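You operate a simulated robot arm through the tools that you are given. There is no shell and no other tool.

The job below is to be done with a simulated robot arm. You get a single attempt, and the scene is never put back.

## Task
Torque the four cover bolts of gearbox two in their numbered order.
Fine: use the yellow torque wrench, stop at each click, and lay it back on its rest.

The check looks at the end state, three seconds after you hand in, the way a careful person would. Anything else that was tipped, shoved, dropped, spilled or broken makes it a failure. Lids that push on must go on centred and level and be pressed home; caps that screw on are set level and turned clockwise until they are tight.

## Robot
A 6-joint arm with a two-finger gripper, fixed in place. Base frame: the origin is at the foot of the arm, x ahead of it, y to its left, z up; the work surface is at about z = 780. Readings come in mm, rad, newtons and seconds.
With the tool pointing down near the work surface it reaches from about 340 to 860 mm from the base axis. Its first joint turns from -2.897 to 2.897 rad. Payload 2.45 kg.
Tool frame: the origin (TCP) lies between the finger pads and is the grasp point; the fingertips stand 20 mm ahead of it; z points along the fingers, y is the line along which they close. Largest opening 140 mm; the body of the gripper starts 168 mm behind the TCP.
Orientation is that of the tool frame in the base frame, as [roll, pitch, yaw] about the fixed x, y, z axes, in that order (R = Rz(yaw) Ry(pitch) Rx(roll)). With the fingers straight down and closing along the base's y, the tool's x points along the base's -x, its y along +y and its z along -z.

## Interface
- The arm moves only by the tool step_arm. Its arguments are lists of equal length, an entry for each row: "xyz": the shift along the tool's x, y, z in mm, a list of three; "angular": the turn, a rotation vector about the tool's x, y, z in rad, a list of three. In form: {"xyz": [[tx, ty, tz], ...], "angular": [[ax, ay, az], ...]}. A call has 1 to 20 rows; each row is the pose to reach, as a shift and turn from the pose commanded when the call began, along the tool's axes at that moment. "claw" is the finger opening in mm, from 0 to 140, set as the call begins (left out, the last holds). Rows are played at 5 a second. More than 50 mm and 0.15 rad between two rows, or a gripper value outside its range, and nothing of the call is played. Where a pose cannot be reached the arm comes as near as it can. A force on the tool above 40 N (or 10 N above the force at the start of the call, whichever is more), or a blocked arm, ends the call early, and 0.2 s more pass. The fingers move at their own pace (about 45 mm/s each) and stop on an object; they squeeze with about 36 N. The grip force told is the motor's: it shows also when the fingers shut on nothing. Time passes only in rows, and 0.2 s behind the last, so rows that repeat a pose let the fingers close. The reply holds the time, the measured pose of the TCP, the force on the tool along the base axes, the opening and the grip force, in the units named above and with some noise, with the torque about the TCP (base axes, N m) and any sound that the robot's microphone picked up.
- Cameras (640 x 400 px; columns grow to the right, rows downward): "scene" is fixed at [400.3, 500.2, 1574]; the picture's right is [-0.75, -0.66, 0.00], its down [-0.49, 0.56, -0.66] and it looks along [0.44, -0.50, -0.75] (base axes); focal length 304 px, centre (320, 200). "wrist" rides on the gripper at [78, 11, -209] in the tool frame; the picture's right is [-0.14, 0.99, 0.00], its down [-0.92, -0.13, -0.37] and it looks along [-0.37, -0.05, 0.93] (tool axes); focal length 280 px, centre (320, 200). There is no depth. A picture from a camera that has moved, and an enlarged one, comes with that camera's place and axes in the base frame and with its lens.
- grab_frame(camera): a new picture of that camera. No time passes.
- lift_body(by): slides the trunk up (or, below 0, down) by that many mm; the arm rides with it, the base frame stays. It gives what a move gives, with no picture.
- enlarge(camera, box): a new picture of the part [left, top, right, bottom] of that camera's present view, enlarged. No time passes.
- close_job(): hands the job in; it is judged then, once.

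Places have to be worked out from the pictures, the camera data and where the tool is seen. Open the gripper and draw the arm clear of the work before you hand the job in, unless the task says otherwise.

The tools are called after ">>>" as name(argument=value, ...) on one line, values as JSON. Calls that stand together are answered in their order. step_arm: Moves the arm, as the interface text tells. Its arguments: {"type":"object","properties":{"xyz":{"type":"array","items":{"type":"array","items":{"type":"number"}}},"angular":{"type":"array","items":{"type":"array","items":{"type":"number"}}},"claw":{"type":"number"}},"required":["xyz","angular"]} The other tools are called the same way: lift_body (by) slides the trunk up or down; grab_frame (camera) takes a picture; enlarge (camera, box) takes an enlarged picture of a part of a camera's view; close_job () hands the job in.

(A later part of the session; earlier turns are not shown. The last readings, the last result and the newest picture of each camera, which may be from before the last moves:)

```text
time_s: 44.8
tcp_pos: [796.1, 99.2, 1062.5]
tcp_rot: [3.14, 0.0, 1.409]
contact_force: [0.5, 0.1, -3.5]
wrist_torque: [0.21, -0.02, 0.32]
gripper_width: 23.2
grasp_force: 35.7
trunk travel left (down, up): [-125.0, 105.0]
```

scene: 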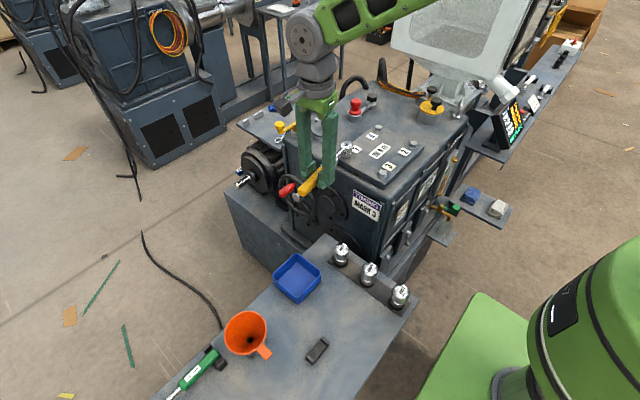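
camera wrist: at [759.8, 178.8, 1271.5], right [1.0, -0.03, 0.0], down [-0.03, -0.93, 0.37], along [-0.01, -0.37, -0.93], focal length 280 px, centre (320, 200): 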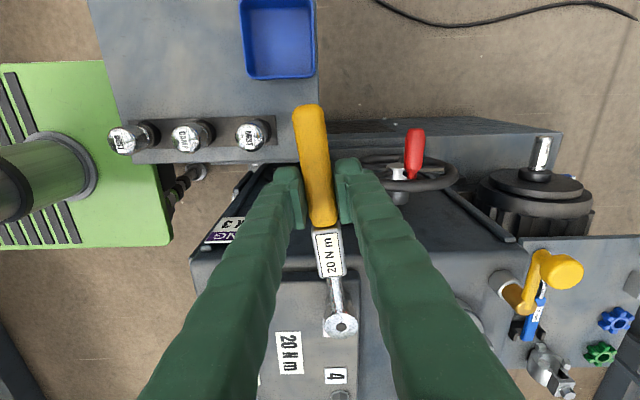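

Still free at 69°. I'll go a bit further, then lift to check whether the bolt is really turning with the socket.

>>> step_arm(xyz=[[0, 1.4, 0], [-0.02, 2.79, 0], [-0.06, 4.19, 0], [-0.11, 5.58, 0], [-0.17, 6.98, 0], [-0.25, 8.37, 0]], angular=[[0, 0, 0.01], [0, 0, 0.02], [0, 0, 0.03], [0, 0, 0.04], [0, 0, 0.05], [0, 0, 0.06]])

>>> enlarge(camera="scene", box=[315, 130, 365, 170])

>>> enlarge(camera="wrist", box=[300, 290, 380, 350])

```text
time_s: 46.2
tcp_pos: [805.2, 97.4, 1063.3]
tcp_rot: [3.14, 0.001, 1.348]
contact_force: [1.3, 4.7, 0.6]
wrist_torque: [-0.16, 0.04, 0.26]
gripper_width: 22.9
grasp_force: 36.2
trunk travel left (down, up): [-125.0, 105.0]
```

```text
10.00 times, centred on (340, 150) of scene
camera zoom: at [400.3, 500.2, 1574.0], right [-0.75, -0.66, 0.0], down [-0.49, 0.56, -0.66], along [0.44, -0.5, -0.75], focal length 3035 px, centre (120, 700)
```

zoom: 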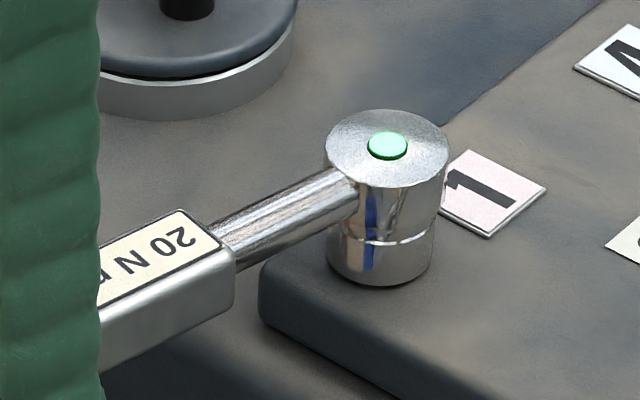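

```text
6.67 times, centred on (340, 320) of wrist
camera zoom: at [831.4, 171.5, 1271.9], right [0.94, -0.35, 0.0], down [-0.33, -0.87, 0.37], along [-0.13, -0.34, -0.93], focal length 1869 px, centre (187, -600)
```

zoom: 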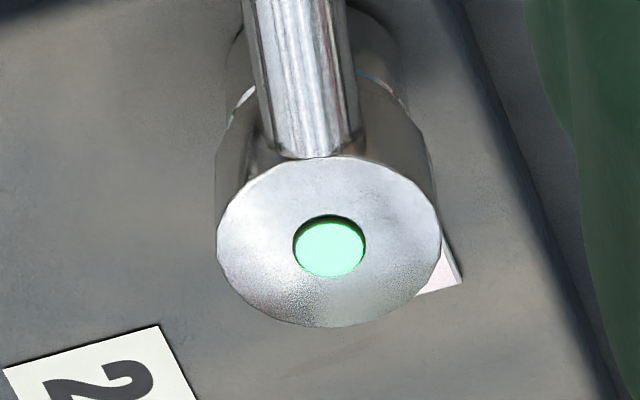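

The lamp in the wrench head turned green, so it has clicked at about 1.27 rad on bolt 1. I'll stop turning and lift straight up off the bolt without reversing, then inspect it.

>>> step_arm(xyz=[[0, 0, -3], [0, 0, -7], [0, 0, -12], [0, 0, -20], [0, 0, -30], [0, 0, -45], [0, 0, -45]], angular=[[0, 0, 0], [0, 0, 0], [0, 0, 0], [0, 0, 0], [0, 0, 0], [0, 0, 0], [0, 0, 0]])

>>> enlarge(camera="scene", box=[320, 115, 370, 165])

>>> enlarge(camera="scene", box=[330, 140, 362, 160])

>>> enlarge(camera="wrist", box=[300, 290, 380, 350])

```text
time_s: 47.2
tcp_pos: [801.9, 96.5, 1074.7]
tcp_rot: [-3.134, 0.005, 1.348]
contact_force: [3.6, 0.6, -13.0]
wrist_torque: [0.23, -0.22, 1.06]
gripper_width: 22.8
grasp_force: 35.9
trunk travel left (down, up): [-125.0, 105.0]
stopped in row 5: the force on the tool passed its limit at 42 N (the readings are from after the stop); the commanded pose is now the measured one
```

```text
8.00 times, centred on (345, 140) of scene
camera zoom: at [400.3, 500.2, 1574.0], right [-0.75, -0.66, 0.0], down [-0.49, 0.56, -0.66], along [0.44, -0.5, -0.75], focal length 2428 px, centre (120, 680)
```

zoom: 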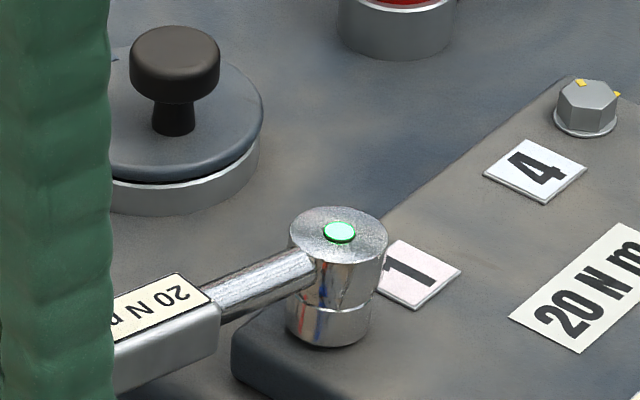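

```text
16.00 times, centred on (346, 150) of scene
camera zoom: at [400.3, 500.2, 1574.0], right [-0.75, -0.66, 0.0], down [-0.49, 0.56, -0.66], along [0.44, -0.5, -0.75], focal length 4856 px, centre (-96, 1000)
```

zoom: 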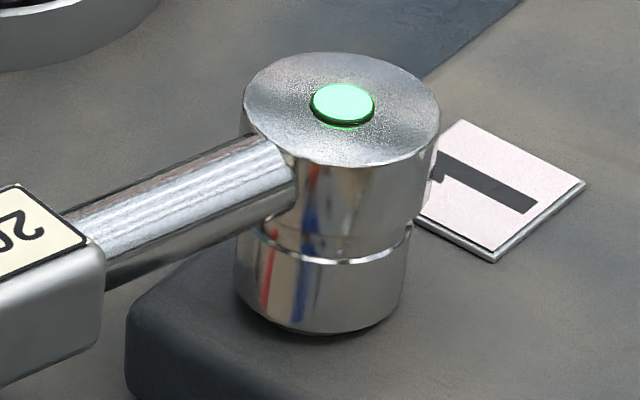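

```text
6.67 times, centred on (340, 320) of wrist
camera zoom: at [831.3, 170.2, 1284.1], right [0.94, -0.35, -0.01], down [-0.32, -0.87, 0.38], along [-0.14, -0.35, -0.93], focal length 1869 px, centre (187, -600)
```

zoom: 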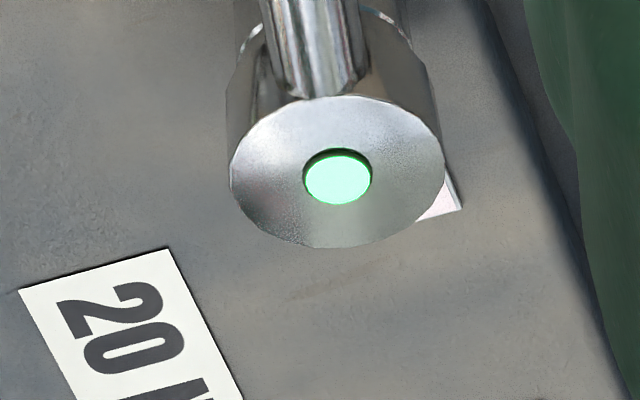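

The socket is wedged on the hex: the wrench tipped in the grip instead of lifting, and the call stopped at 42 N. I'll lower the hand back to level and relax the turning load a little, within the socket play only, to free the flats before lifting.

>>> step_arm(xyz=[[0, 0, 4], [0, 0, 8], [0, 0, 11.7], [0, 0, 11.7]], angular=[[-0.004, 0.002, 0], [-0.0076, 0.005, 0], [-0.0076, 0.005, 0], [-0.0076, 0.005, 0]])

>>> enlarge(camera="wrist", box=[300, 290, 380, 350])

>>> enlarge(camera="scene", box=[320, 115, 370, 165])

```text
time_s: 48.2
tcp_pos: [803.1, 97.1, 1065.9]
tcp_rot: [3.139, -0.002, 1.345]
contact_force: [9.0, 11.5, 5.3]
wrist_torque: [-0.55, -0.14, 0.92]
gripper_width: 23.2
grasp_force: 35.9
trunk travel left (down, up): [-125.0, 105.0]
```

```text
6.67 times, centred on (340, 320) of wrist
camera zoom: at [828.8, 170.8, 1275.4], right [0.94, -0.35, 0.0], down [-0.33, -0.87, 0.37], along [-0.13, -0.34, -0.93], focal length 1869 px, centre (187, -600)
```

zoom: 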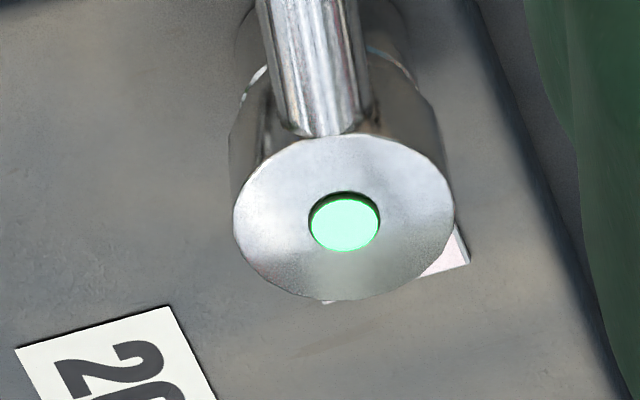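

```text
8.00 times, centred on (345, 140) of scene
camera zoom: at [400.3, 500.2, 1574.0], right [-0.75, -0.66, 0.0], down [-0.49, 0.56, -0.66], along [0.44, -0.5, -0.75], focal length 2428 px, centre (120, 680)
```

zoom: 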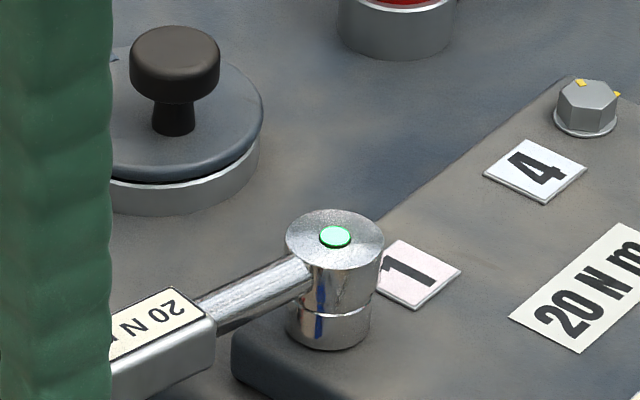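

The hand is loaded mostly radially (13 N) because the stop shifted its pose. I'll move it back to its proper place on the circle to unload it, then recheck.

>>> step_arm(xyz=[[0.6, 1.6, 0.2], [1.26, 3.3, 0.5], [1.26, 3.3, 0.5]], angular=[[0, 0, 0], [0, 0, 0], [0, 0, 0]])

>>> enlarge(camera="wrist", box=[300, 290, 380, 350])

>>> enlarge(camera="scene", box=[330, 140, 362, 160])

```text
time_s: 49.0
tcp_pos: [805.3, 96.6, 1064.2]
tcp_rot: [-3.141, -0.001, 1.346]
contact_force: [1.5, 11.1, 1.0]
wrist_torque: [-0.15, -0.03, 0.04]
gripper_width: 23.1
grasp_force: 35.8
trunk travel left (down, up): [-125.0, 105.0]
```

```text
6.67 times, centred on (340, 320) of wrist
camera zoom: at [831.9, 170.7, 1273.6], right [0.94, -0.35, 0.0], down [-0.33, -0.87, 0.37], along [-0.13, -0.34, -0.93], focal length 1869 px, centre (187, -600)
```

zoom: 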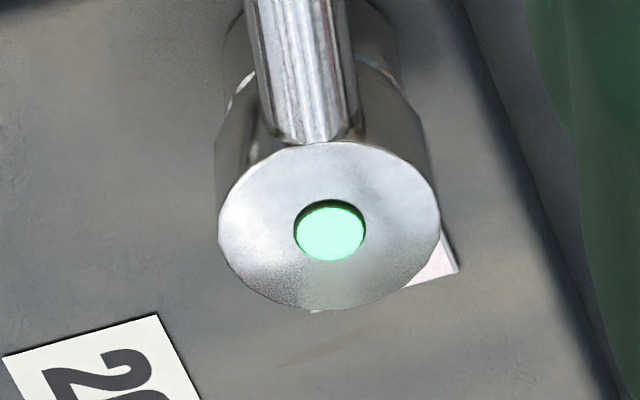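

```text
16.00 times, centred on (346, 150) of scene
camera zoom: at [400.3, 500.2, 1574.0], right [-0.75, -0.66, 0.0], down [-0.49, 0.56, -0.66], along [0.44, -0.5, -0.75], focal length 4856 px, centre (-96, 1000)
```

zoom: 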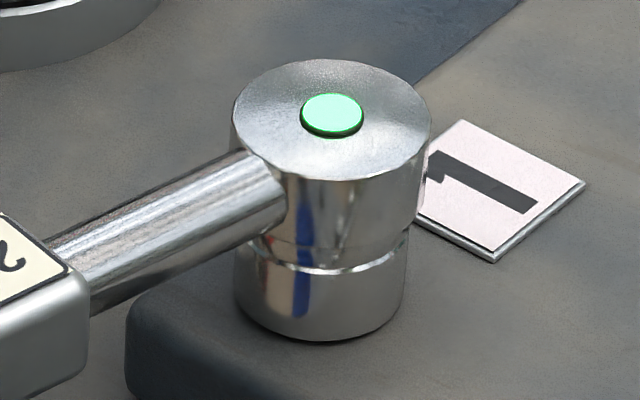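

The yaw twist is gone, but there's still about 11 N radial. I'll trim outward 1.2 mm and back off 0.05 rad to the middle of the socket play, watching that no loosening load appears.

>>> step_arm(xyz=[[1.2, 0, 0], [1.18, -2.0, 0], [1.14, -4.2, 0], [1.03, -6.98, 0], [1.03, -6.98, 0]], angular=[[0, 0, 0], [0, 0, -0.015], [0, 0, -0.03], [0, 0, -0.05], [0, 0, -0.05]])

>>> enlarge(camera="wrist", box=[300, 290, 380, 350])

```text
time_s: 50.2
tcp_pos: [797.7, 98.8, 1064.8]
tcp_rot: [3.142, 0.0, 1.398]
contact_force: [0.7, 0.7, -3.1]
wrist_torque: [0.12, -0.04, 0.15]
gripper_width: 22.6
grasp_force: 36.2
trunk travel left (down, up): [-125.0, 105.0]
```

```text
6.67 times, centred on (340, 320) of wrist
camera zoom: at [821.8, 173.1, 1274.7], right [0.95, -0.31, 0.0], down [-0.28, -0.88, 0.37], along [-0.11, -0.35, -0.93], focal length 1869 px, centre (187, -600)
```

zoom: 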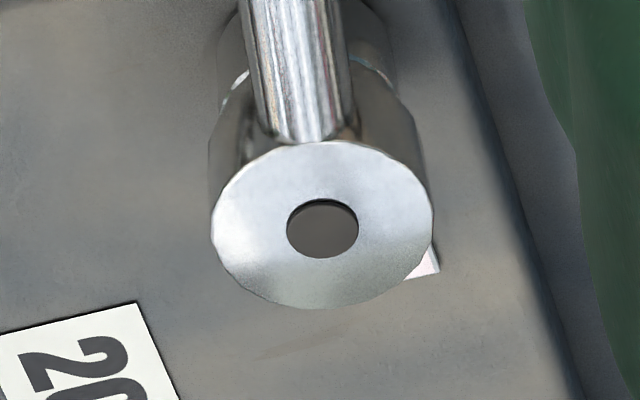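

All loads are gone and the lamp went out as the torque was released. Now I'll lift straight up in small steps.

>>> step_arm(xyz=[[0, 0, -2], [0, 0, -4], [0, 0, -6], [0, 0, -9], [0, 0, -12], [0, 0, -16], [0, 0, -20], [0, 0, -20]], angular=[[0, 0, 0], [0, 0, 0], [0, 0, 0], [0, 0, 0], [0, 0, 0], [0, 0, 0], [0, 0, 0], [0, 0, 0]])

>>> enlarge(camera="wrist", box=[300, 290, 380, 350])

>>> enlarge(camera="scene", box=[320, 115, 370, 165])

```text
time_s: 52.0
tcp_pos: [798.9, 97.9, 1084.7]
tcp_rot: [-3.141, 0.0, 1.399]
contact_force: [0.6, 0.5, -3.9]
wrist_torque: [0.13, 0.0, 0.03]
gripper_width: 23.1
grasp_force: 35.9
trunk travel left (down, up): [-125.0, 105.0]
```

```text
6.67 times, centred on (340, 320) of wrist
camera zoom: at [821.8, 173.5, 1294.5], right [0.95, -0.31, 0.0], down [-0.28, -0.89, 0.37], along [-0.11, -0.35, -0.93], focal length 1869 px, centre (187, -600)
```

zoom: 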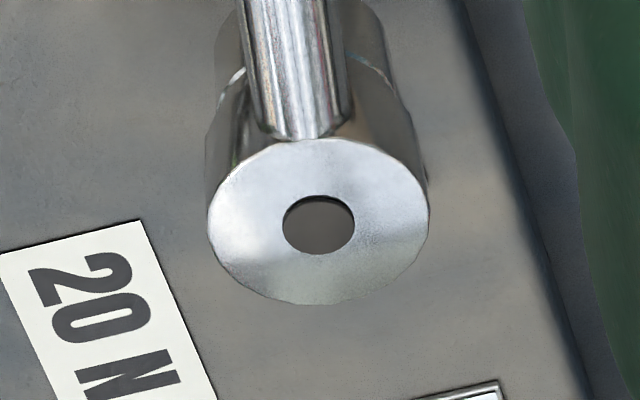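

```text
8.00 times, centred on (345, 140) of scene
camera zoom: at [400.3, 500.2, 1574.0], right [-0.75, -0.66, 0.0], down [-0.49, 0.56, -0.66], along [0.44, -0.5, -0.75], focal length 2428 px, centre (120, 680)
```

zoom: 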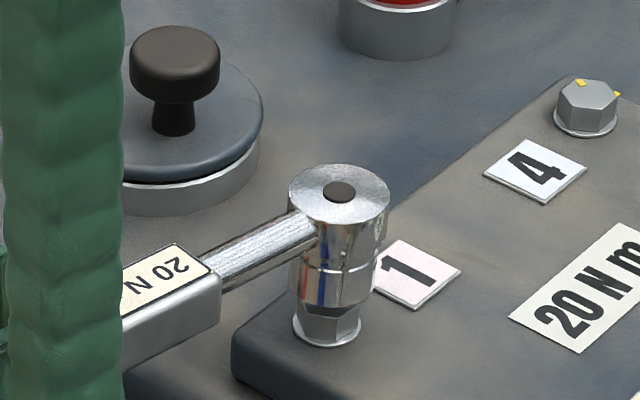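

The socket came off cleanly. I'll rise further and check bolt 1's marks.

>>> step_arm(xyz=[[0, 0, -20], [0, 0, -45], [0, 0, -75], [0, 0, -75]], angular=[[0, 0, 0], [0, 0, 0], [0, 0, 0], [0, 0, 0]])

>>> enlarge(camera="scene", box=[330, 140, 362, 160])

>>> grab_frame(camera="scene")

```text
time_s: 53.0
tcp_pos: [798.6, 98.5, 1162.6]
tcp_rot: [-3.141, 0.0, 1.396]
contact_force: [0.0, -0.2, -2.4]
wrist_torque: [0.11, -0.01, -0.06]
gripper_width: 22.8
grasp_force: 36.2
trunk travel left (down, up): [-125.0, 105.0]
```

```text
16.00 times, centred on (346, 150) of scene
camera zoom: at [400.3, 500.2, 1574.0], right [-0.75, -0.66, 0.0], down [-0.49, 0.56, -0.66], along [0.44, -0.5, -0.75], focal length 4856 px, centre (-96, 1000)
```

zoom: 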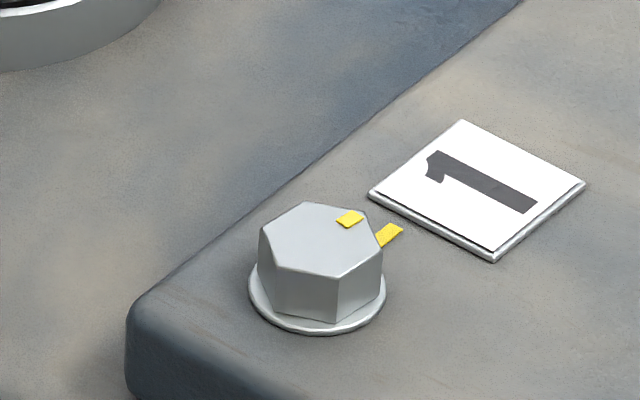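

```text
taken
```

scene: 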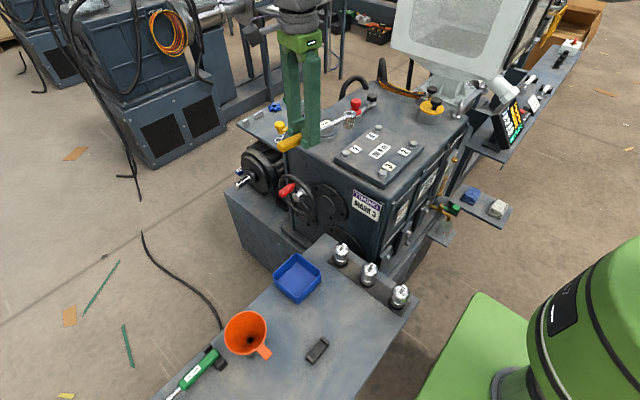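

Bolt 1's head mark has moved about 60° and now lines up with its cover mark. Before bolt 2, I'll check how the wrench sits in the grip after that jam.

>>> enlarge(camera="wrist", box=[280, 90, 360, 140])

>>> enlarge(camera="wrist", box=[290, 220, 370, 290])

>>> enlarge(camera="wrist", box=[300, 290, 380, 350])

```text
8.00 times, centred on (320, 115) of wrist
camera zoom: at [822.5, 172.2, 1371.3], right [0.95, -0.31, 0.0], down [-0.28, -0.89, 0.37], along [-0.11, -0.35, -0.93], focal length 2243 px, centre (320, 880)
```

zoom: 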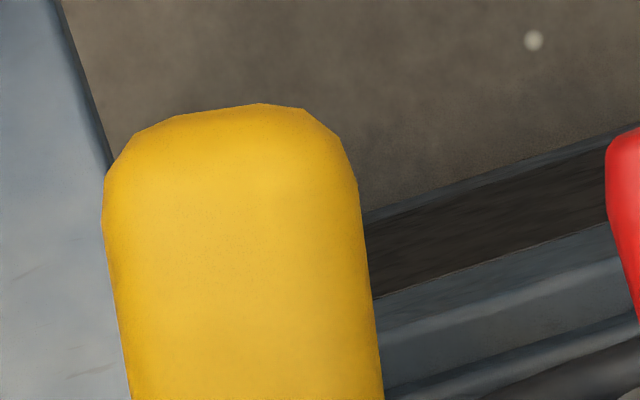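

```text
5.71 times, centred on (330, 255) of wrist
camera zoom: at [822.5, 172.2, 1371.3], right [0.95, -0.31, 0.0], down [-0.28, -0.89, 0.37], along [-0.11, -0.35, -0.93], focal length 1602 px, centre (263, -114)
```

zoom: 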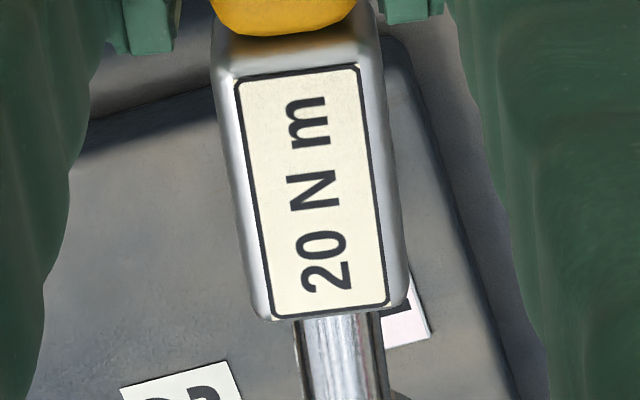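

```text
6.67 times, centred on (340, 320) of wrist
camera zoom: at [822.5, 172.2, 1371.3], right [0.95, -0.31, 0.0], down [-0.28, -0.89, 0.37], along [-0.11, -0.35, -0.93], focal length 1869 px, centre (187, -600)
```

zoom: 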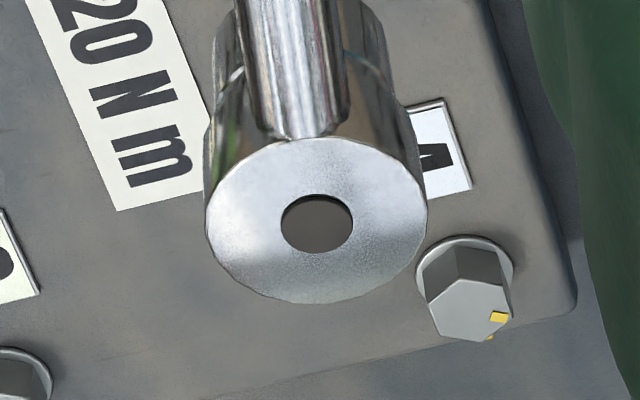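

There's no slide, but droop is about 2° below level, so I'll compensate with tool pitch at bolt 2. Now I'll travel at a safe height to bolt 2 with the handle at 210°: TCP ≈ (532, -271), yaw -150°.

>>> step_arm(xyz=[[-25.6, -12.4, -14], [-51.2, -24.8, -28], [-76.9, -37.2, -28], [-102.5, -49.6, -28], [-128.1, -61.9, -28], [-153.8, -74.3, -28], [-179.4, -86.7, -28], [-205, -99.1, -28], [-230.6, -111.5, -28], [-256.2, -123.9, -28], [-281.9, -136.3, -28], [-307.5, -148.7, -28], [-333.1, -161, -28], [-358.8, -173.4, -28], [-384.4, -185.8, -28], [-410, -198.2, -28], [-410, -198.2, -28]], angular=[[0, 0, -0.1418], [0, 0, -0.2836], [0, 0, -0.4254], [0, 0, -0.5673], [0, 0, -0.7091], [0, 0, -0.8509], [0, 0, -0.9927], [0, 0, -1.1345], [0, 0, -1.2763], [0, 0, -1.4181], [0, 0, -1.5599], [0, 0, -1.7018], [0, 0, -1.8436], [0, 0, -1.9854], [0, 0, -2.1272], [0, 0, -2.269], [0, 0, -2.269]])

>>> grab_frame(camera="scene")

>>> grab_frame(camera="wrist")

>>> enlarge(camera="scene", box=[380, 95, 440, 165])

```text
time_s: 56.6
tcp_pos: [532.8, -272.0, 1188.7]
tcp_rot: [3.14, -0.001, -2.618]
contact_force: [0.1, 0.6, -2.6]
wrist_torque: [-0.05, 0.13, 0.01]
gripper_width: 22.9
grasp_force: 35.9
trunk travel left (down, up): [-125.0, 105.0]
```

```text
taken
```

scene: 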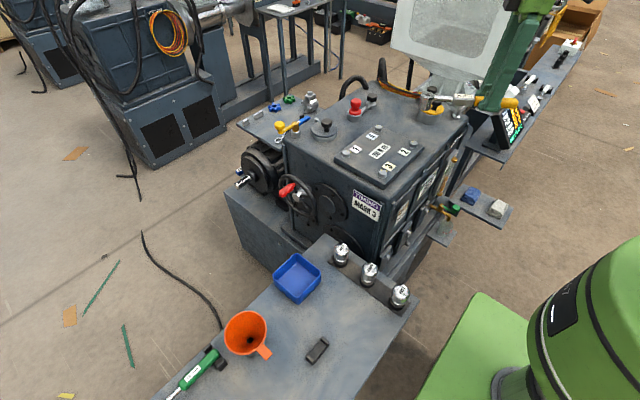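

```text
taken
camera wrist: at [458.9, -301.4, 1398.5], right [-0.38, 0.93, 0.0], down [0.86, 0.35, 0.37], along [0.34, 0.14, -0.93], focal length 280 px, centre (320, 200)
```

wrist: 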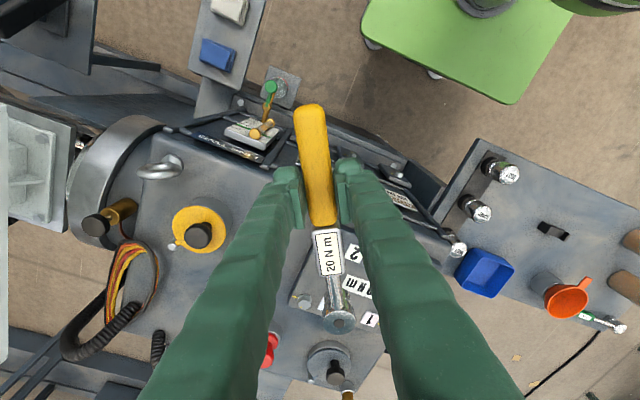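

```text
5.71 times, centred on (410, 130) of scene
camera zoom: at [400.3, 500.2, 1574.0], right [-0.75, -0.66, 0.0], down [-0.49, 0.56, -0.66], along [0.44, -0.5, -0.75], focal length 1734 px, centre (-194, 600)
```

zoom: 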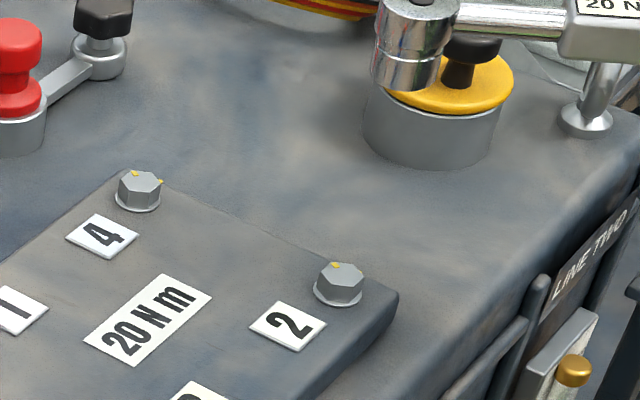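

The plate on this gearbox reads "LINE TWO", which confirms it. I'll lower to a close hover above bolt 2 with the pitch levelled.

>>> step_arm(xyz=[[0, 0, 30], [0, 0, 60], [0, 0, 85], [0, 0, 98], [0, 0, 104], [0, 0, 104]], angular=[[0, -0.01, 0], [0, -0.02, 0], [0, -0.035, 0], [0, -0.035, 0], [0, -0.035, 0], [0, -0.035, 0]])

>>> enlarge(camera="scene", box=[396, 124, 428, 156])

>>> grab_frame(camera="scene")

>>> enlarge(camera="wrist", box=[300, 290, 380, 350])

```text
time_s: 58.0
tcp_pos: [532.5, -272.4, 1084.3]
tcp_rot: [-3.14, 0.035, -2.615]
contact_force: [-0.4, 0.4, -2.7]
wrist_torque: [-0.06, 0.11, -0.01]
gripper_width: 22.8
grasp_force: 36.2
trunk travel left (down, up): [-125.0, 105.0]
```

```text
12.50 times, centred on (412, 140) of scene
camera zoom: at [400.3, 500.2, 1574.0], right [-0.75, -0.66, 0.0], down [-0.49, 0.56, -0.66], along [0.44, -0.5, -0.75], focal length 3794 px, centre (-830, 950)
```

zoom: 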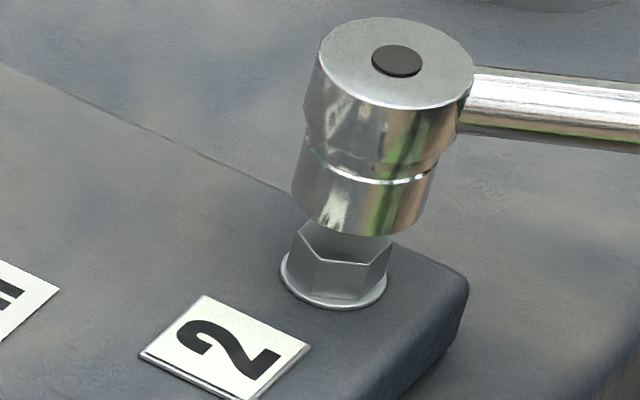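

```text
taken
```

scene: 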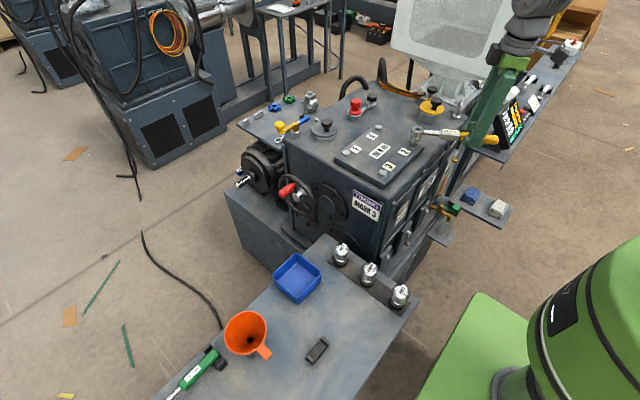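

```text
6.67 times, centred on (340, 320) of wrist
camera zoom: at [451.8, -305.3, 1290.0], right [-0.38, 0.93, 0.01], down [0.85, 0.34, 0.4], along [0.37, 0.16, -0.92], focal length 1869 px, centre (187, -600)
```

zoom: 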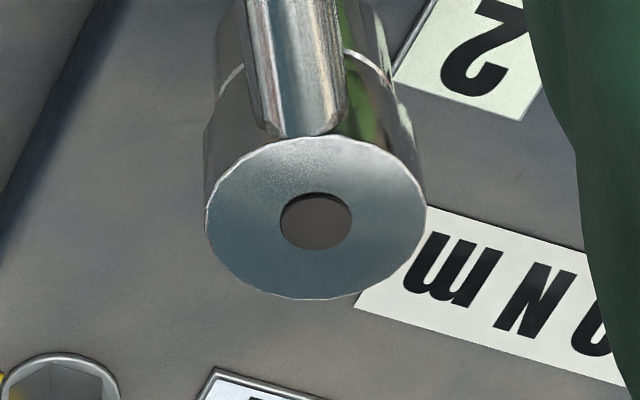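

The view of bolt 2 is clear. I judge the head about 1.1 mm too far right in the picture, so I'll shift it and lower 9 mm for a closer check.

>>> step_arm(xyz=[[-1.0, 0.4, 0], [-0.9, 0.4, 3], [-0.8, 0.4, 6], [-0.7, 0.4, 9], [-0.7, 0.4, 9]], angular=[[0, 0, 0], [0, 0, 0], [0, 0, 0], [0, 0, 0], [0, 0, 0]])

>>> enlarge(camera="scene", box=[400, 130, 424, 154])

>>> enlarge(camera="wrist", box=[300, 290, 380, 350])

```text
time_s: 59.2
tcp_pos: [532.8, -271.2, 1075.0]
tcp_rot: [3.141, 0.035, -2.619]
contact_force: [0.1, 0.5, -3.2]
wrist_torque: [-0.07, 0.11, -0.02]
gripper_width: 22.9
grasp_force: 35.9
trunk travel left (down, up): [-125.0, 105.0]
```

```text
16.00 times, centred on (412, 142) of scene
camera zoom: at [400.3, 500.2, 1574.0], right [-0.75, -0.66, 0.0], down [-0.49, 0.56, -0.66], along [0.44, -0.5, -0.75], focal length 4856 px, centre (-1152, 1128)
```

zoom: 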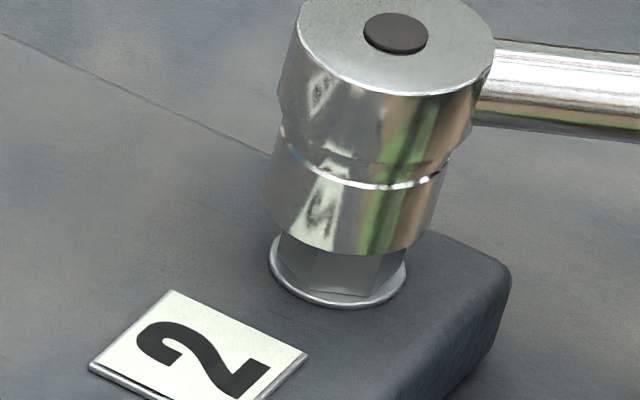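

```text
6.67 times, centred on (340, 320) of wrist
camera zoom: at [453.1, -304.1, 1281.4], right [-0.38, 0.93, 0.01], down [0.85, 0.34, 0.4], along [0.37, 0.16, -0.92], focal length 1869 px, centre (187, -600)
```

zoom: 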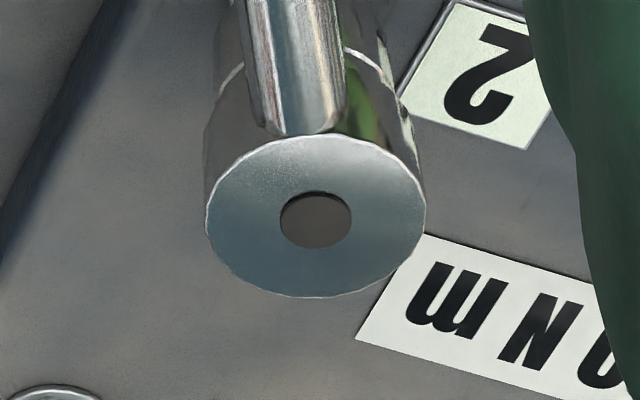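

The socket is level and about 2 mm above the head. It needs about 0.85 mm right and 0.4 mm away, so I'll apply that and lower 6 mm.

>>> step_arm(xyz=[[0.76, -0.55, 0], [0.83, -0.55, 2], [0.9, -0.55, 4], [0.97, -0.55, 6], [0.97, -0.55, 6]], angular=[[0, 0, 0], [0, 0, 0], [0, 0, 0], [0, 0, 0], [0, 0, 0]])

>>> enlarge(camera="scene", box=[400, 130, 424, 154])

>>> enlarge(camera="wrist", box=[300, 290, 380, 350])

```text
time_s: 60.4
tcp_pos: [533.1, -272.1, 1069.5]
tcp_rot: [-3.141, 0.036, -2.618]
contact_force: [-4.1, -1.8, 6.3]
wrist_torque: [0.44, -0.82, -0.04]
gripper_width: 22.9
grasp_force: 36.4
trunk travel left (down, up): [-125.0, 105.0]
```

```text
16.00 times, centred on (412, 142) of scene
camera zoom: at [400.3, 500.2, 1574.0], right [-0.75, -0.66, 0.0], down [-0.49, 0.56, -0.66], along [0.44, -0.5, -0.75], focal length 4856 px, centre (-1152, 1128)
```

zoom: 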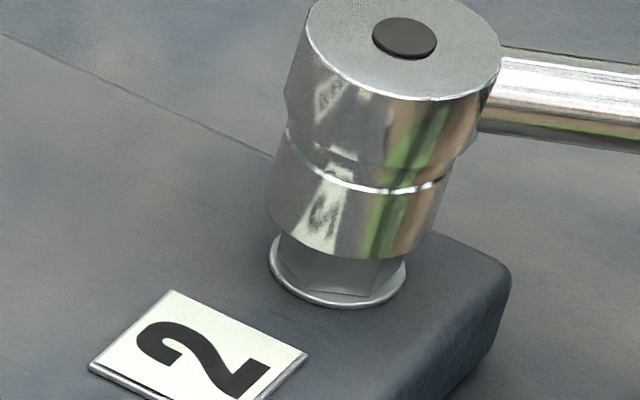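

```text
6.67 times, centred on (340, 320) of wrist
camera zoom: at [452.0, -305.1, 1275.7], right [-0.38, 0.93, 0.0], down [0.85, 0.34, 0.4], along [0.37, 0.16, -0.92], focal length 1869 px, centre (187, -600)
```

zoom: 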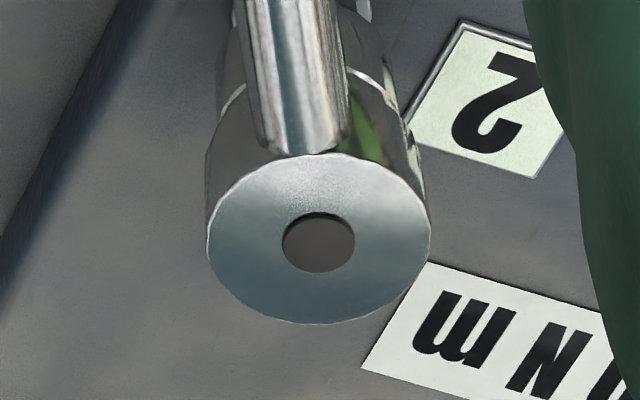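

Contact again: the head is tipped about 1.7° with 9 N. The contact geometry and the bolt 1 calibration agree that I need tool (-0.6, +1.1) after levelling. I'll lift, level and shift.

>>> step_arm(xyz=[[-0.1, 0, -3], [-0.23, 0, -6.5], [-0.23, 0, -6.5], [-0.83, 1.1, -6.5], [-0.83, 1.1, -6.5]], angular=[[0, 0, 0], [0, 0, 0], [0, 0.029, 0], [0, 0.029, 0], [0, 0.029, 0]])

>>> enlarge(camera="scene", box=[400, 130, 424, 154])

>>> enlarge(camera="wrist", box=[300, 290, 380, 350])

```text
time_s: 61.6
tcp_pos: [533.7, -268.4, 1077.4]
tcp_rot: [3.141, 0.007, -2.617]
contact_force: [-0.2, 0.6, -2.5]
wrist_torque: [-0.06, 0.1, 0.01]
gripper_width: 22.9
grasp_force: 35.8
trunk travel left (down, up): [-125.0, 105.0]
```

```text
16.00 times, centred on (412, 142) of scene
camera zoom: at [400.3, 500.2, 1574.0], right [-0.75, -0.66, 0.0], down [-0.49, 0.56, -0.66], along [0.44, -0.5, -0.75], focal length 4856 px, centre (-1152, 1128)
```

zoom: 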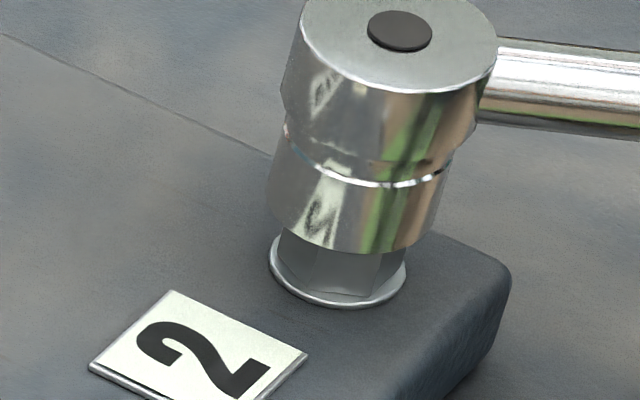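

```text
6.67 times, centred on (340, 320) of wrist
camera zoom: at [457.8, -300.1, 1284.9], right [-0.38, 0.93, 0.0], down [0.86, 0.35, 0.37], along [0.35, 0.14, -0.93], focal length 1869 px, centre (187, -600)
```

zoom: 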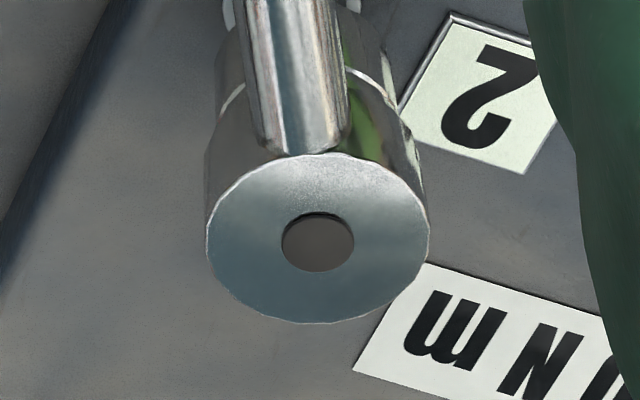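

It's close now: about 0.4–0.6 mm right and slightly away. I'll nudge (0.4, -0.4) and lower 6 mm.

>>> step_arm(xyz=[[0.4, -0.4, 0], [0.4, -0.4, 2], [0.4, -0.4, 4], [0.4, -0.4, 6], [0.4, -0.4, 6]], angular=[[0, 0, 0], [0, 0, 0], [0, 0, 0], [0, 0, 0], [0, 0, 0]])

>>> enlarge(camera="scene", box=[400, 130, 424, 154])

>>> enlarge(camera="wrist", box=[300, 290, 380, 350])

```text
time_s: 62.8
tcp_pos: [532.8, -270.6, 1070.1]
tcp_rot: [-3.141, 0.006, -2.62]
contact_force: [-3.4, -1.8, 6.7]
wrist_torque: [0.51, -0.88, 0.02]
gripper_width: 23.0
grasp_force: 36.5
trunk travel left (down, up): [-125.0, 105.0]
```

```text
16.00 times, centred on (412, 142) of scene
camera zoom: at [400.3, 500.2, 1574.0], right [-0.75, -0.66, 0.0], down [-0.49, 0.56, -0.66], along [0.44, -0.5, -0.75], focal length 4856 px, centre (-1152, 1128)
```

zoom: 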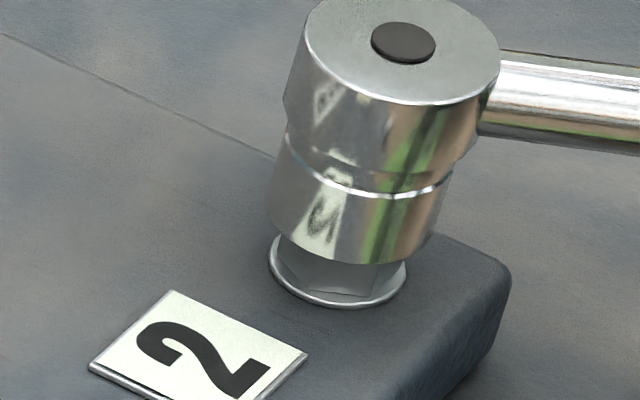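

```text
6.67 times, centred on (340, 320) of wrist
camera zoom: at [457.0, -301.1, 1279.4], right [-0.38, 0.93, 0.0], down [0.86, 0.35, 0.38], along [0.35, 0.14, -0.93], focal length 1869 px, centre (187, -600)
```

zoom: 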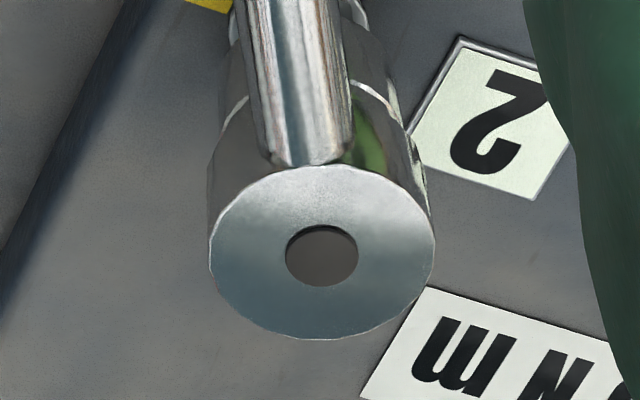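

The socket is centred within about 0.3 mm by every estimate, yet it rests on the head, so a small angular mismatch is likely. I'll wiggle gently about the bolt axis (±0.05 rad) under this light contact to let it drop in.

>>> step_arm(xyz=[[-0.02, 2.1, 0], [-0.06, 4.2, 0], [-0.14, 6.3, 0], [-0.18, 7.05, 0], [-0.06, 4.2, 0], [0, 0, 0], [0, 0, 0]], angular=[[0, 0, 0.015], [0, 0, 0.03], [0, 0, 0.045], [0, 0, 0.05], [0, 0, 0.03], [0, 0, 0], [0, 0, 0]])

>>> enlarge(camera="scene", box=[400, 130, 424, 154])

>>> enlarge(camera="wrist", box=[300, 290, 380, 350])

```text
time_s: 64.4
tcp_pos: [532.0, -269.2, 1069.3]
tcp_rot: [3.141, 0.007, -2.617]
contact_force: [-2.3, 1.1, -0.6]
wrist_torque: [0.18, -0.15, 0.22]
gripper_width: 23.0
grasp_force: 36.1
trunk travel left (down, up): [-125.0, 105.0]
```

```text
16.00 times, centred on (412, 142) of scene
camera zoom: at [400.3, 500.2, 1574.0], right [-0.75, -0.66, 0.0], down [-0.49, 0.56, -0.66], along [0.44, -0.5, -0.75], focal length 4856 px, centre (-1152, 1128)
```

zoom: 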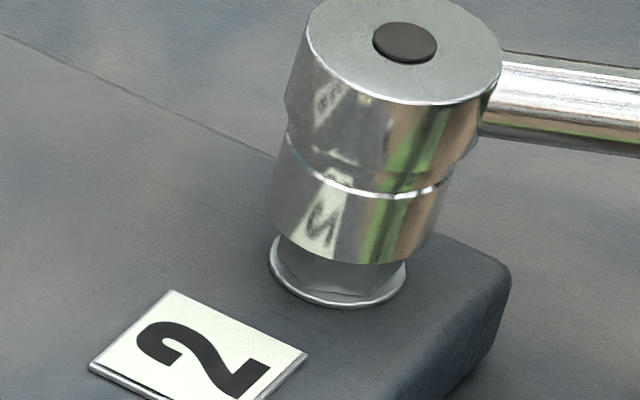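

```text
6.67 times, centred on (340, 320) of wrist
camera zoom: at [457.1, -301.2, 1278.3], right [-0.38, 0.93, 0.0], down [0.86, 0.35, 0.37], along [0.35, 0.14, -0.93], focal length 1869 px, centre (187, -600)
```

zoom: 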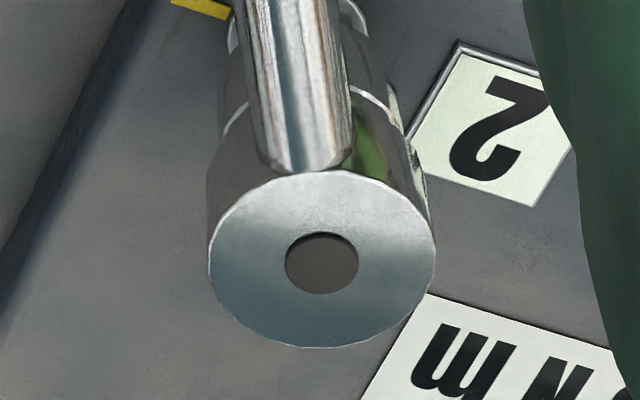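

No drop-in yet. I'll zoom in more closely on the rim to see how the hex sits under the socket.

>>> enlarge(camera="scene", box=[407, 141, 423, 151])

>>> enlarge(camera="scene", box=[400, 124, 432, 150])

```text
16.00 times, centred on (415, 146) of scene
camera zoom: at [400.3, 500.2, 1574.0], right [-0.75, -0.66, 0.0], down [-0.49, 0.56, -0.66], along [0.44, -0.5, -0.75], focal length 4856 px, centre (-1200, 1064)
```

zoom: 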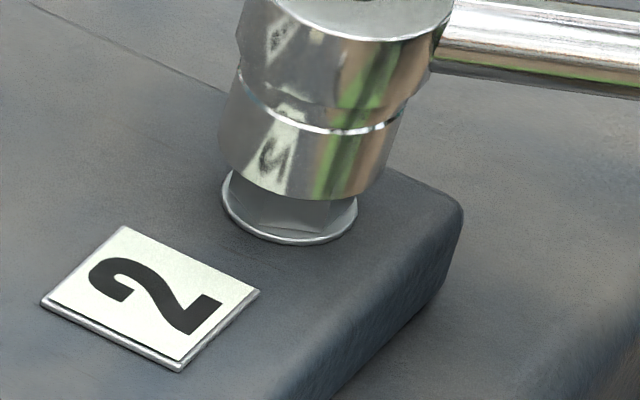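

```text
15.38 times, centred on (416, 137) of scene
camera zoom: at [400.3, 500.2, 1574.0], right [-0.75, -0.66, 0.0], down [-0.49, 0.56, -0.66], along [0.44, -0.5, -0.75], focal length 4669 px, centre (-1157, 1169)
```

zoom: 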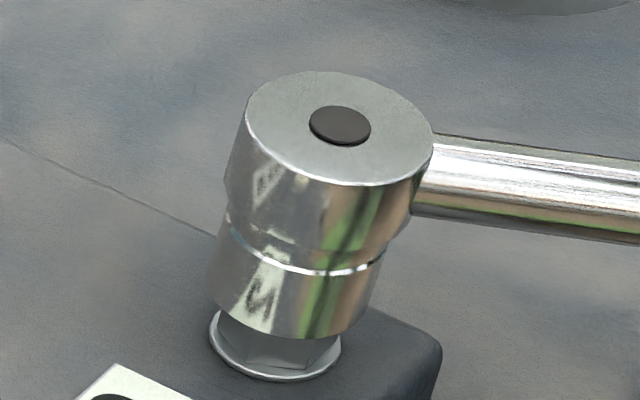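

Re-measuring the head marks suggests bolt 2's hex is rotated a few degrees clockwise relative to bolt 1's. I'll lift 5.5 mm, level the wrench, turn 0.065 rad clockwise about the bolt axis, and look.

>>> step_arm(xyz=[[0, 0, -3], [0, 0, -5.5], [0, 0, -5.5], [-0.08, 4.6, -5.5], [-0.3, 9.17, -5.5], [-0.3, 9.17, -5.5]], angular=[[0, 0, 0], [0, 0, 0], [0, 0.023, 0], [0, 0.023, 0.033], [0, 0.023, 0.065], [0, 0.023, 0.065]])

>>> enlarge(camera="scene", box=[400, 130, 424, 154])

>>> enlarge(camera="wrist", box=[300, 290, 380, 350])

```text
time_s: 65.8
tcp_pos: [528.3, -263.3, 1073.8]
tcp_rot: [3.141, -0.017, -2.682]
contact_force: [-0.3, 0.2, -3.4]
wrist_torque: [-0.08, 0.12, 0.02]
gripper_width: 22.9
grasp_force: 36.1
trunk travel left (down, up): [-125.0, 105.0]
```

```text
16.00 times, centred on (412, 142) of scene
camera zoom: at [400.3, 500.2, 1574.0], right [-0.75, -0.66, 0.0], down [-0.49, 0.56, -0.66], along [0.44, -0.5, -0.75], focal length 4856 px, centre (-1152, 1128)
```

zoom: 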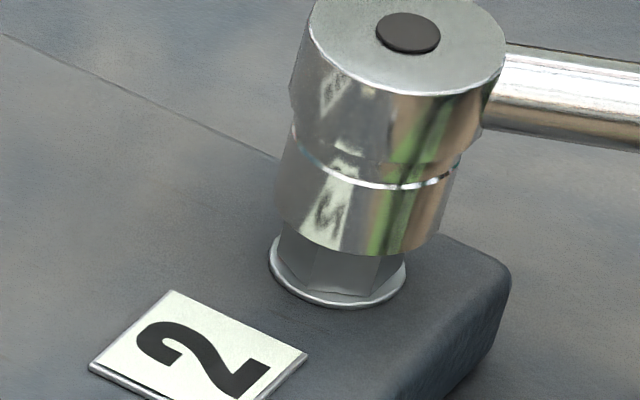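

```text
6.67 times, centred on (340, 320) of wrist
camera zoom: at [455.2, -286.4, 1285.2], right [-0.32, 0.95, 0.0], down [0.89, 0.3, 0.35], along [0.34, 0.11, -0.94], focal length 1869 px, centre (187, -600)
```

zoom: 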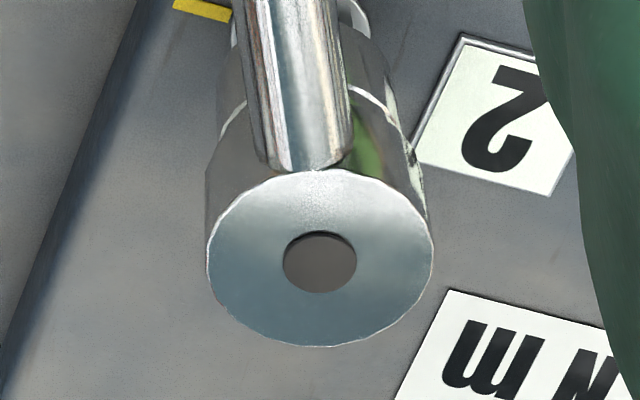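

In this pose the head is about 1 mm too far right and slightly away. I'll correct by (-0.87, +0.64) and lower 5 mm.

>>> step_arm(xyz=[[-0.87, 0.64, 0], [-0.9, 0.64, 1.7], [-0.93, 0.64, 3.4], [-0.96, 0.64, 5], [-0.96, 0.64, 5]], angular=[[0, 0, 0], [0, 0, 0], [0, 0, 0], [0, 0, 0], [0, 0, 0]])

>>> enlarge(camera="scene", box=[400, 130, 424, 154])

>>> enlarge(camera="wrist", box=[300, 290, 380, 350])

```text
time_s: 67.0
tcp_pos: [527.4, -262.5, 1070.3]
tcp_rot: [-3.139, -0.017, -2.682]
contact_force: [-3.8, -4.0, 6.8]
wrist_torque: [0.4, -0.92, -0.15]
gripper_width: 22.9
grasp_force: 36.1
trunk travel left (down, up): [-125.0, 105.0]
```

```text
16.00 times, centred on (412, 142) of scene
camera zoom: at [400.3, 500.2, 1574.0], right [-0.75, -0.66, 0.0], down [-0.49, 0.56, -0.66], along [0.44, -0.5, -0.75], focal length 4856 px, centre (-1152, 1128)
```

zoom: 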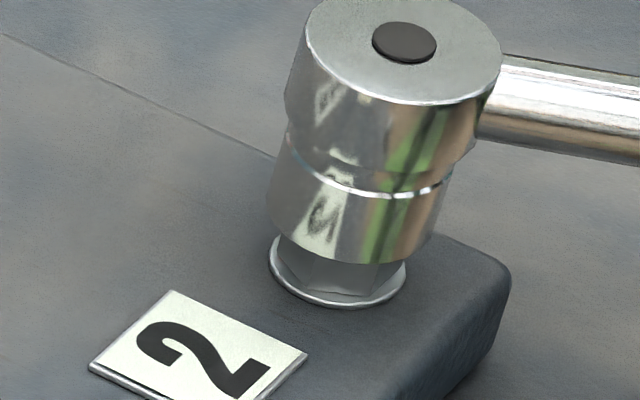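

```text
6.67 times, centred on (340, 320) of wrist
camera zoom: at [455.0, -285.4, 1280.8], right [-0.32, 0.95, 0.0], down [0.89, 0.3, 0.35], along [0.34, 0.11, -0.94], focal length 1869 px, centre (187, -600)
```

zoom: 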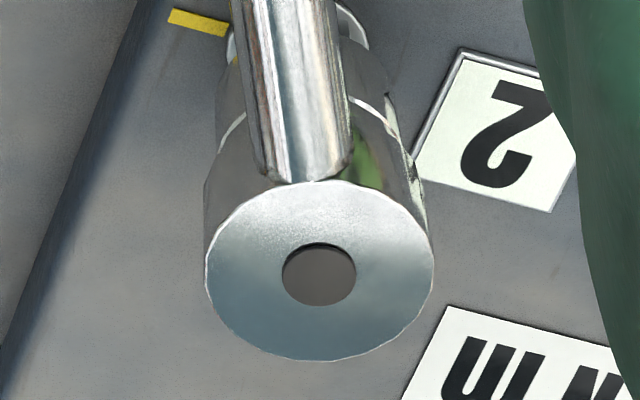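

It's still resting on the head, so I need a better look at bolt 2's exact angle and centre. I'll lift off and position the wrist camera almost straight above it, which also shows bolt 3.

>>> step_arm(xyz=[[0, 0, -20], [0, 0, -50], [-37, 11, -70], [-75, 23, -80], [-112, 35, -80], [-150, 46, -80], [-188, 58, -80], [-225, 69, -80], [-225, 69, -80]], angular=[[0, 0, 0], [0, -0.017, 0], [0, -0.017, -0.02], [0, -0.017, -0.04], [0, -0.017, -0.065], [0, -0.017, -0.065], [0, -0.017, -0.065], [0, -0.017, -0.065], [0, -0.017, -0.065]])

>>> grab_frame(camera="wrist")

>>> enlarge(camera="scene", box=[396, 134, 428, 154])

```text
time_s: 69.0
tcp_pos: [702.7, -99.7, 1146.8]
tcp_rot: [-3.14, 0.0, -2.618]
contact_force: [0.1, 0.6, -3.1]
wrist_torque: [-0.04, 0.13, -0.01]
gripper_width: 23.1
grasp_force: 36.3
trunk travel left (down, up): [-125.0, 105.0]
```

```text
taken
camera wrist: at [627.7, -129.2, 1356.3], right [-0.38, 0.93, 0.0], down [0.86, 0.35, 0.37], along [0.34, 0.14, -0.93], focal length 280 px, centre (320, 200)
```

wrist: 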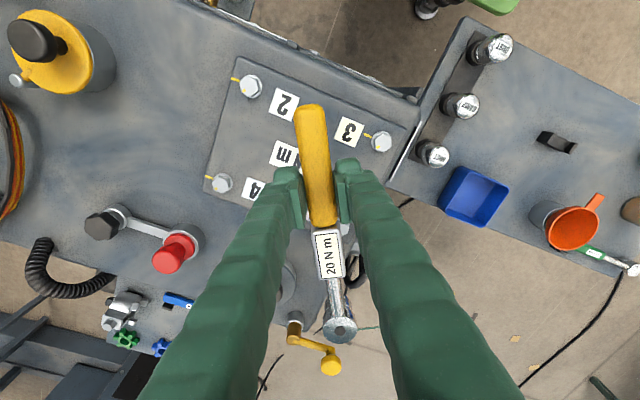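

```text
16.00 times, centred on (412, 144) of scene
camera zoom: at [400.3, 500.2, 1574.0], right [-0.75, -0.66, 0.0], down [-0.49, 0.56, -0.66], along [0.44, -0.5, -0.75], focal length 4856 px, centre (-1152, 1096)
```

zoom: 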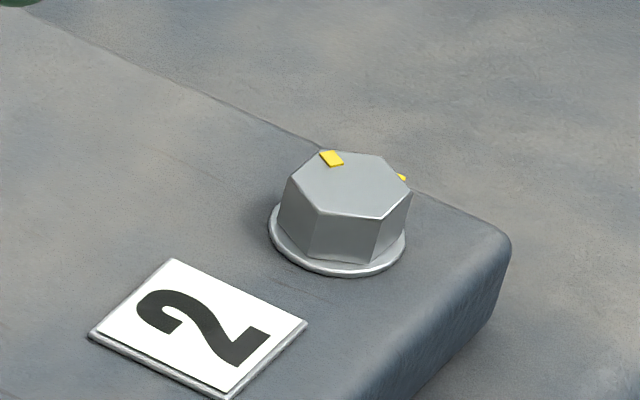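

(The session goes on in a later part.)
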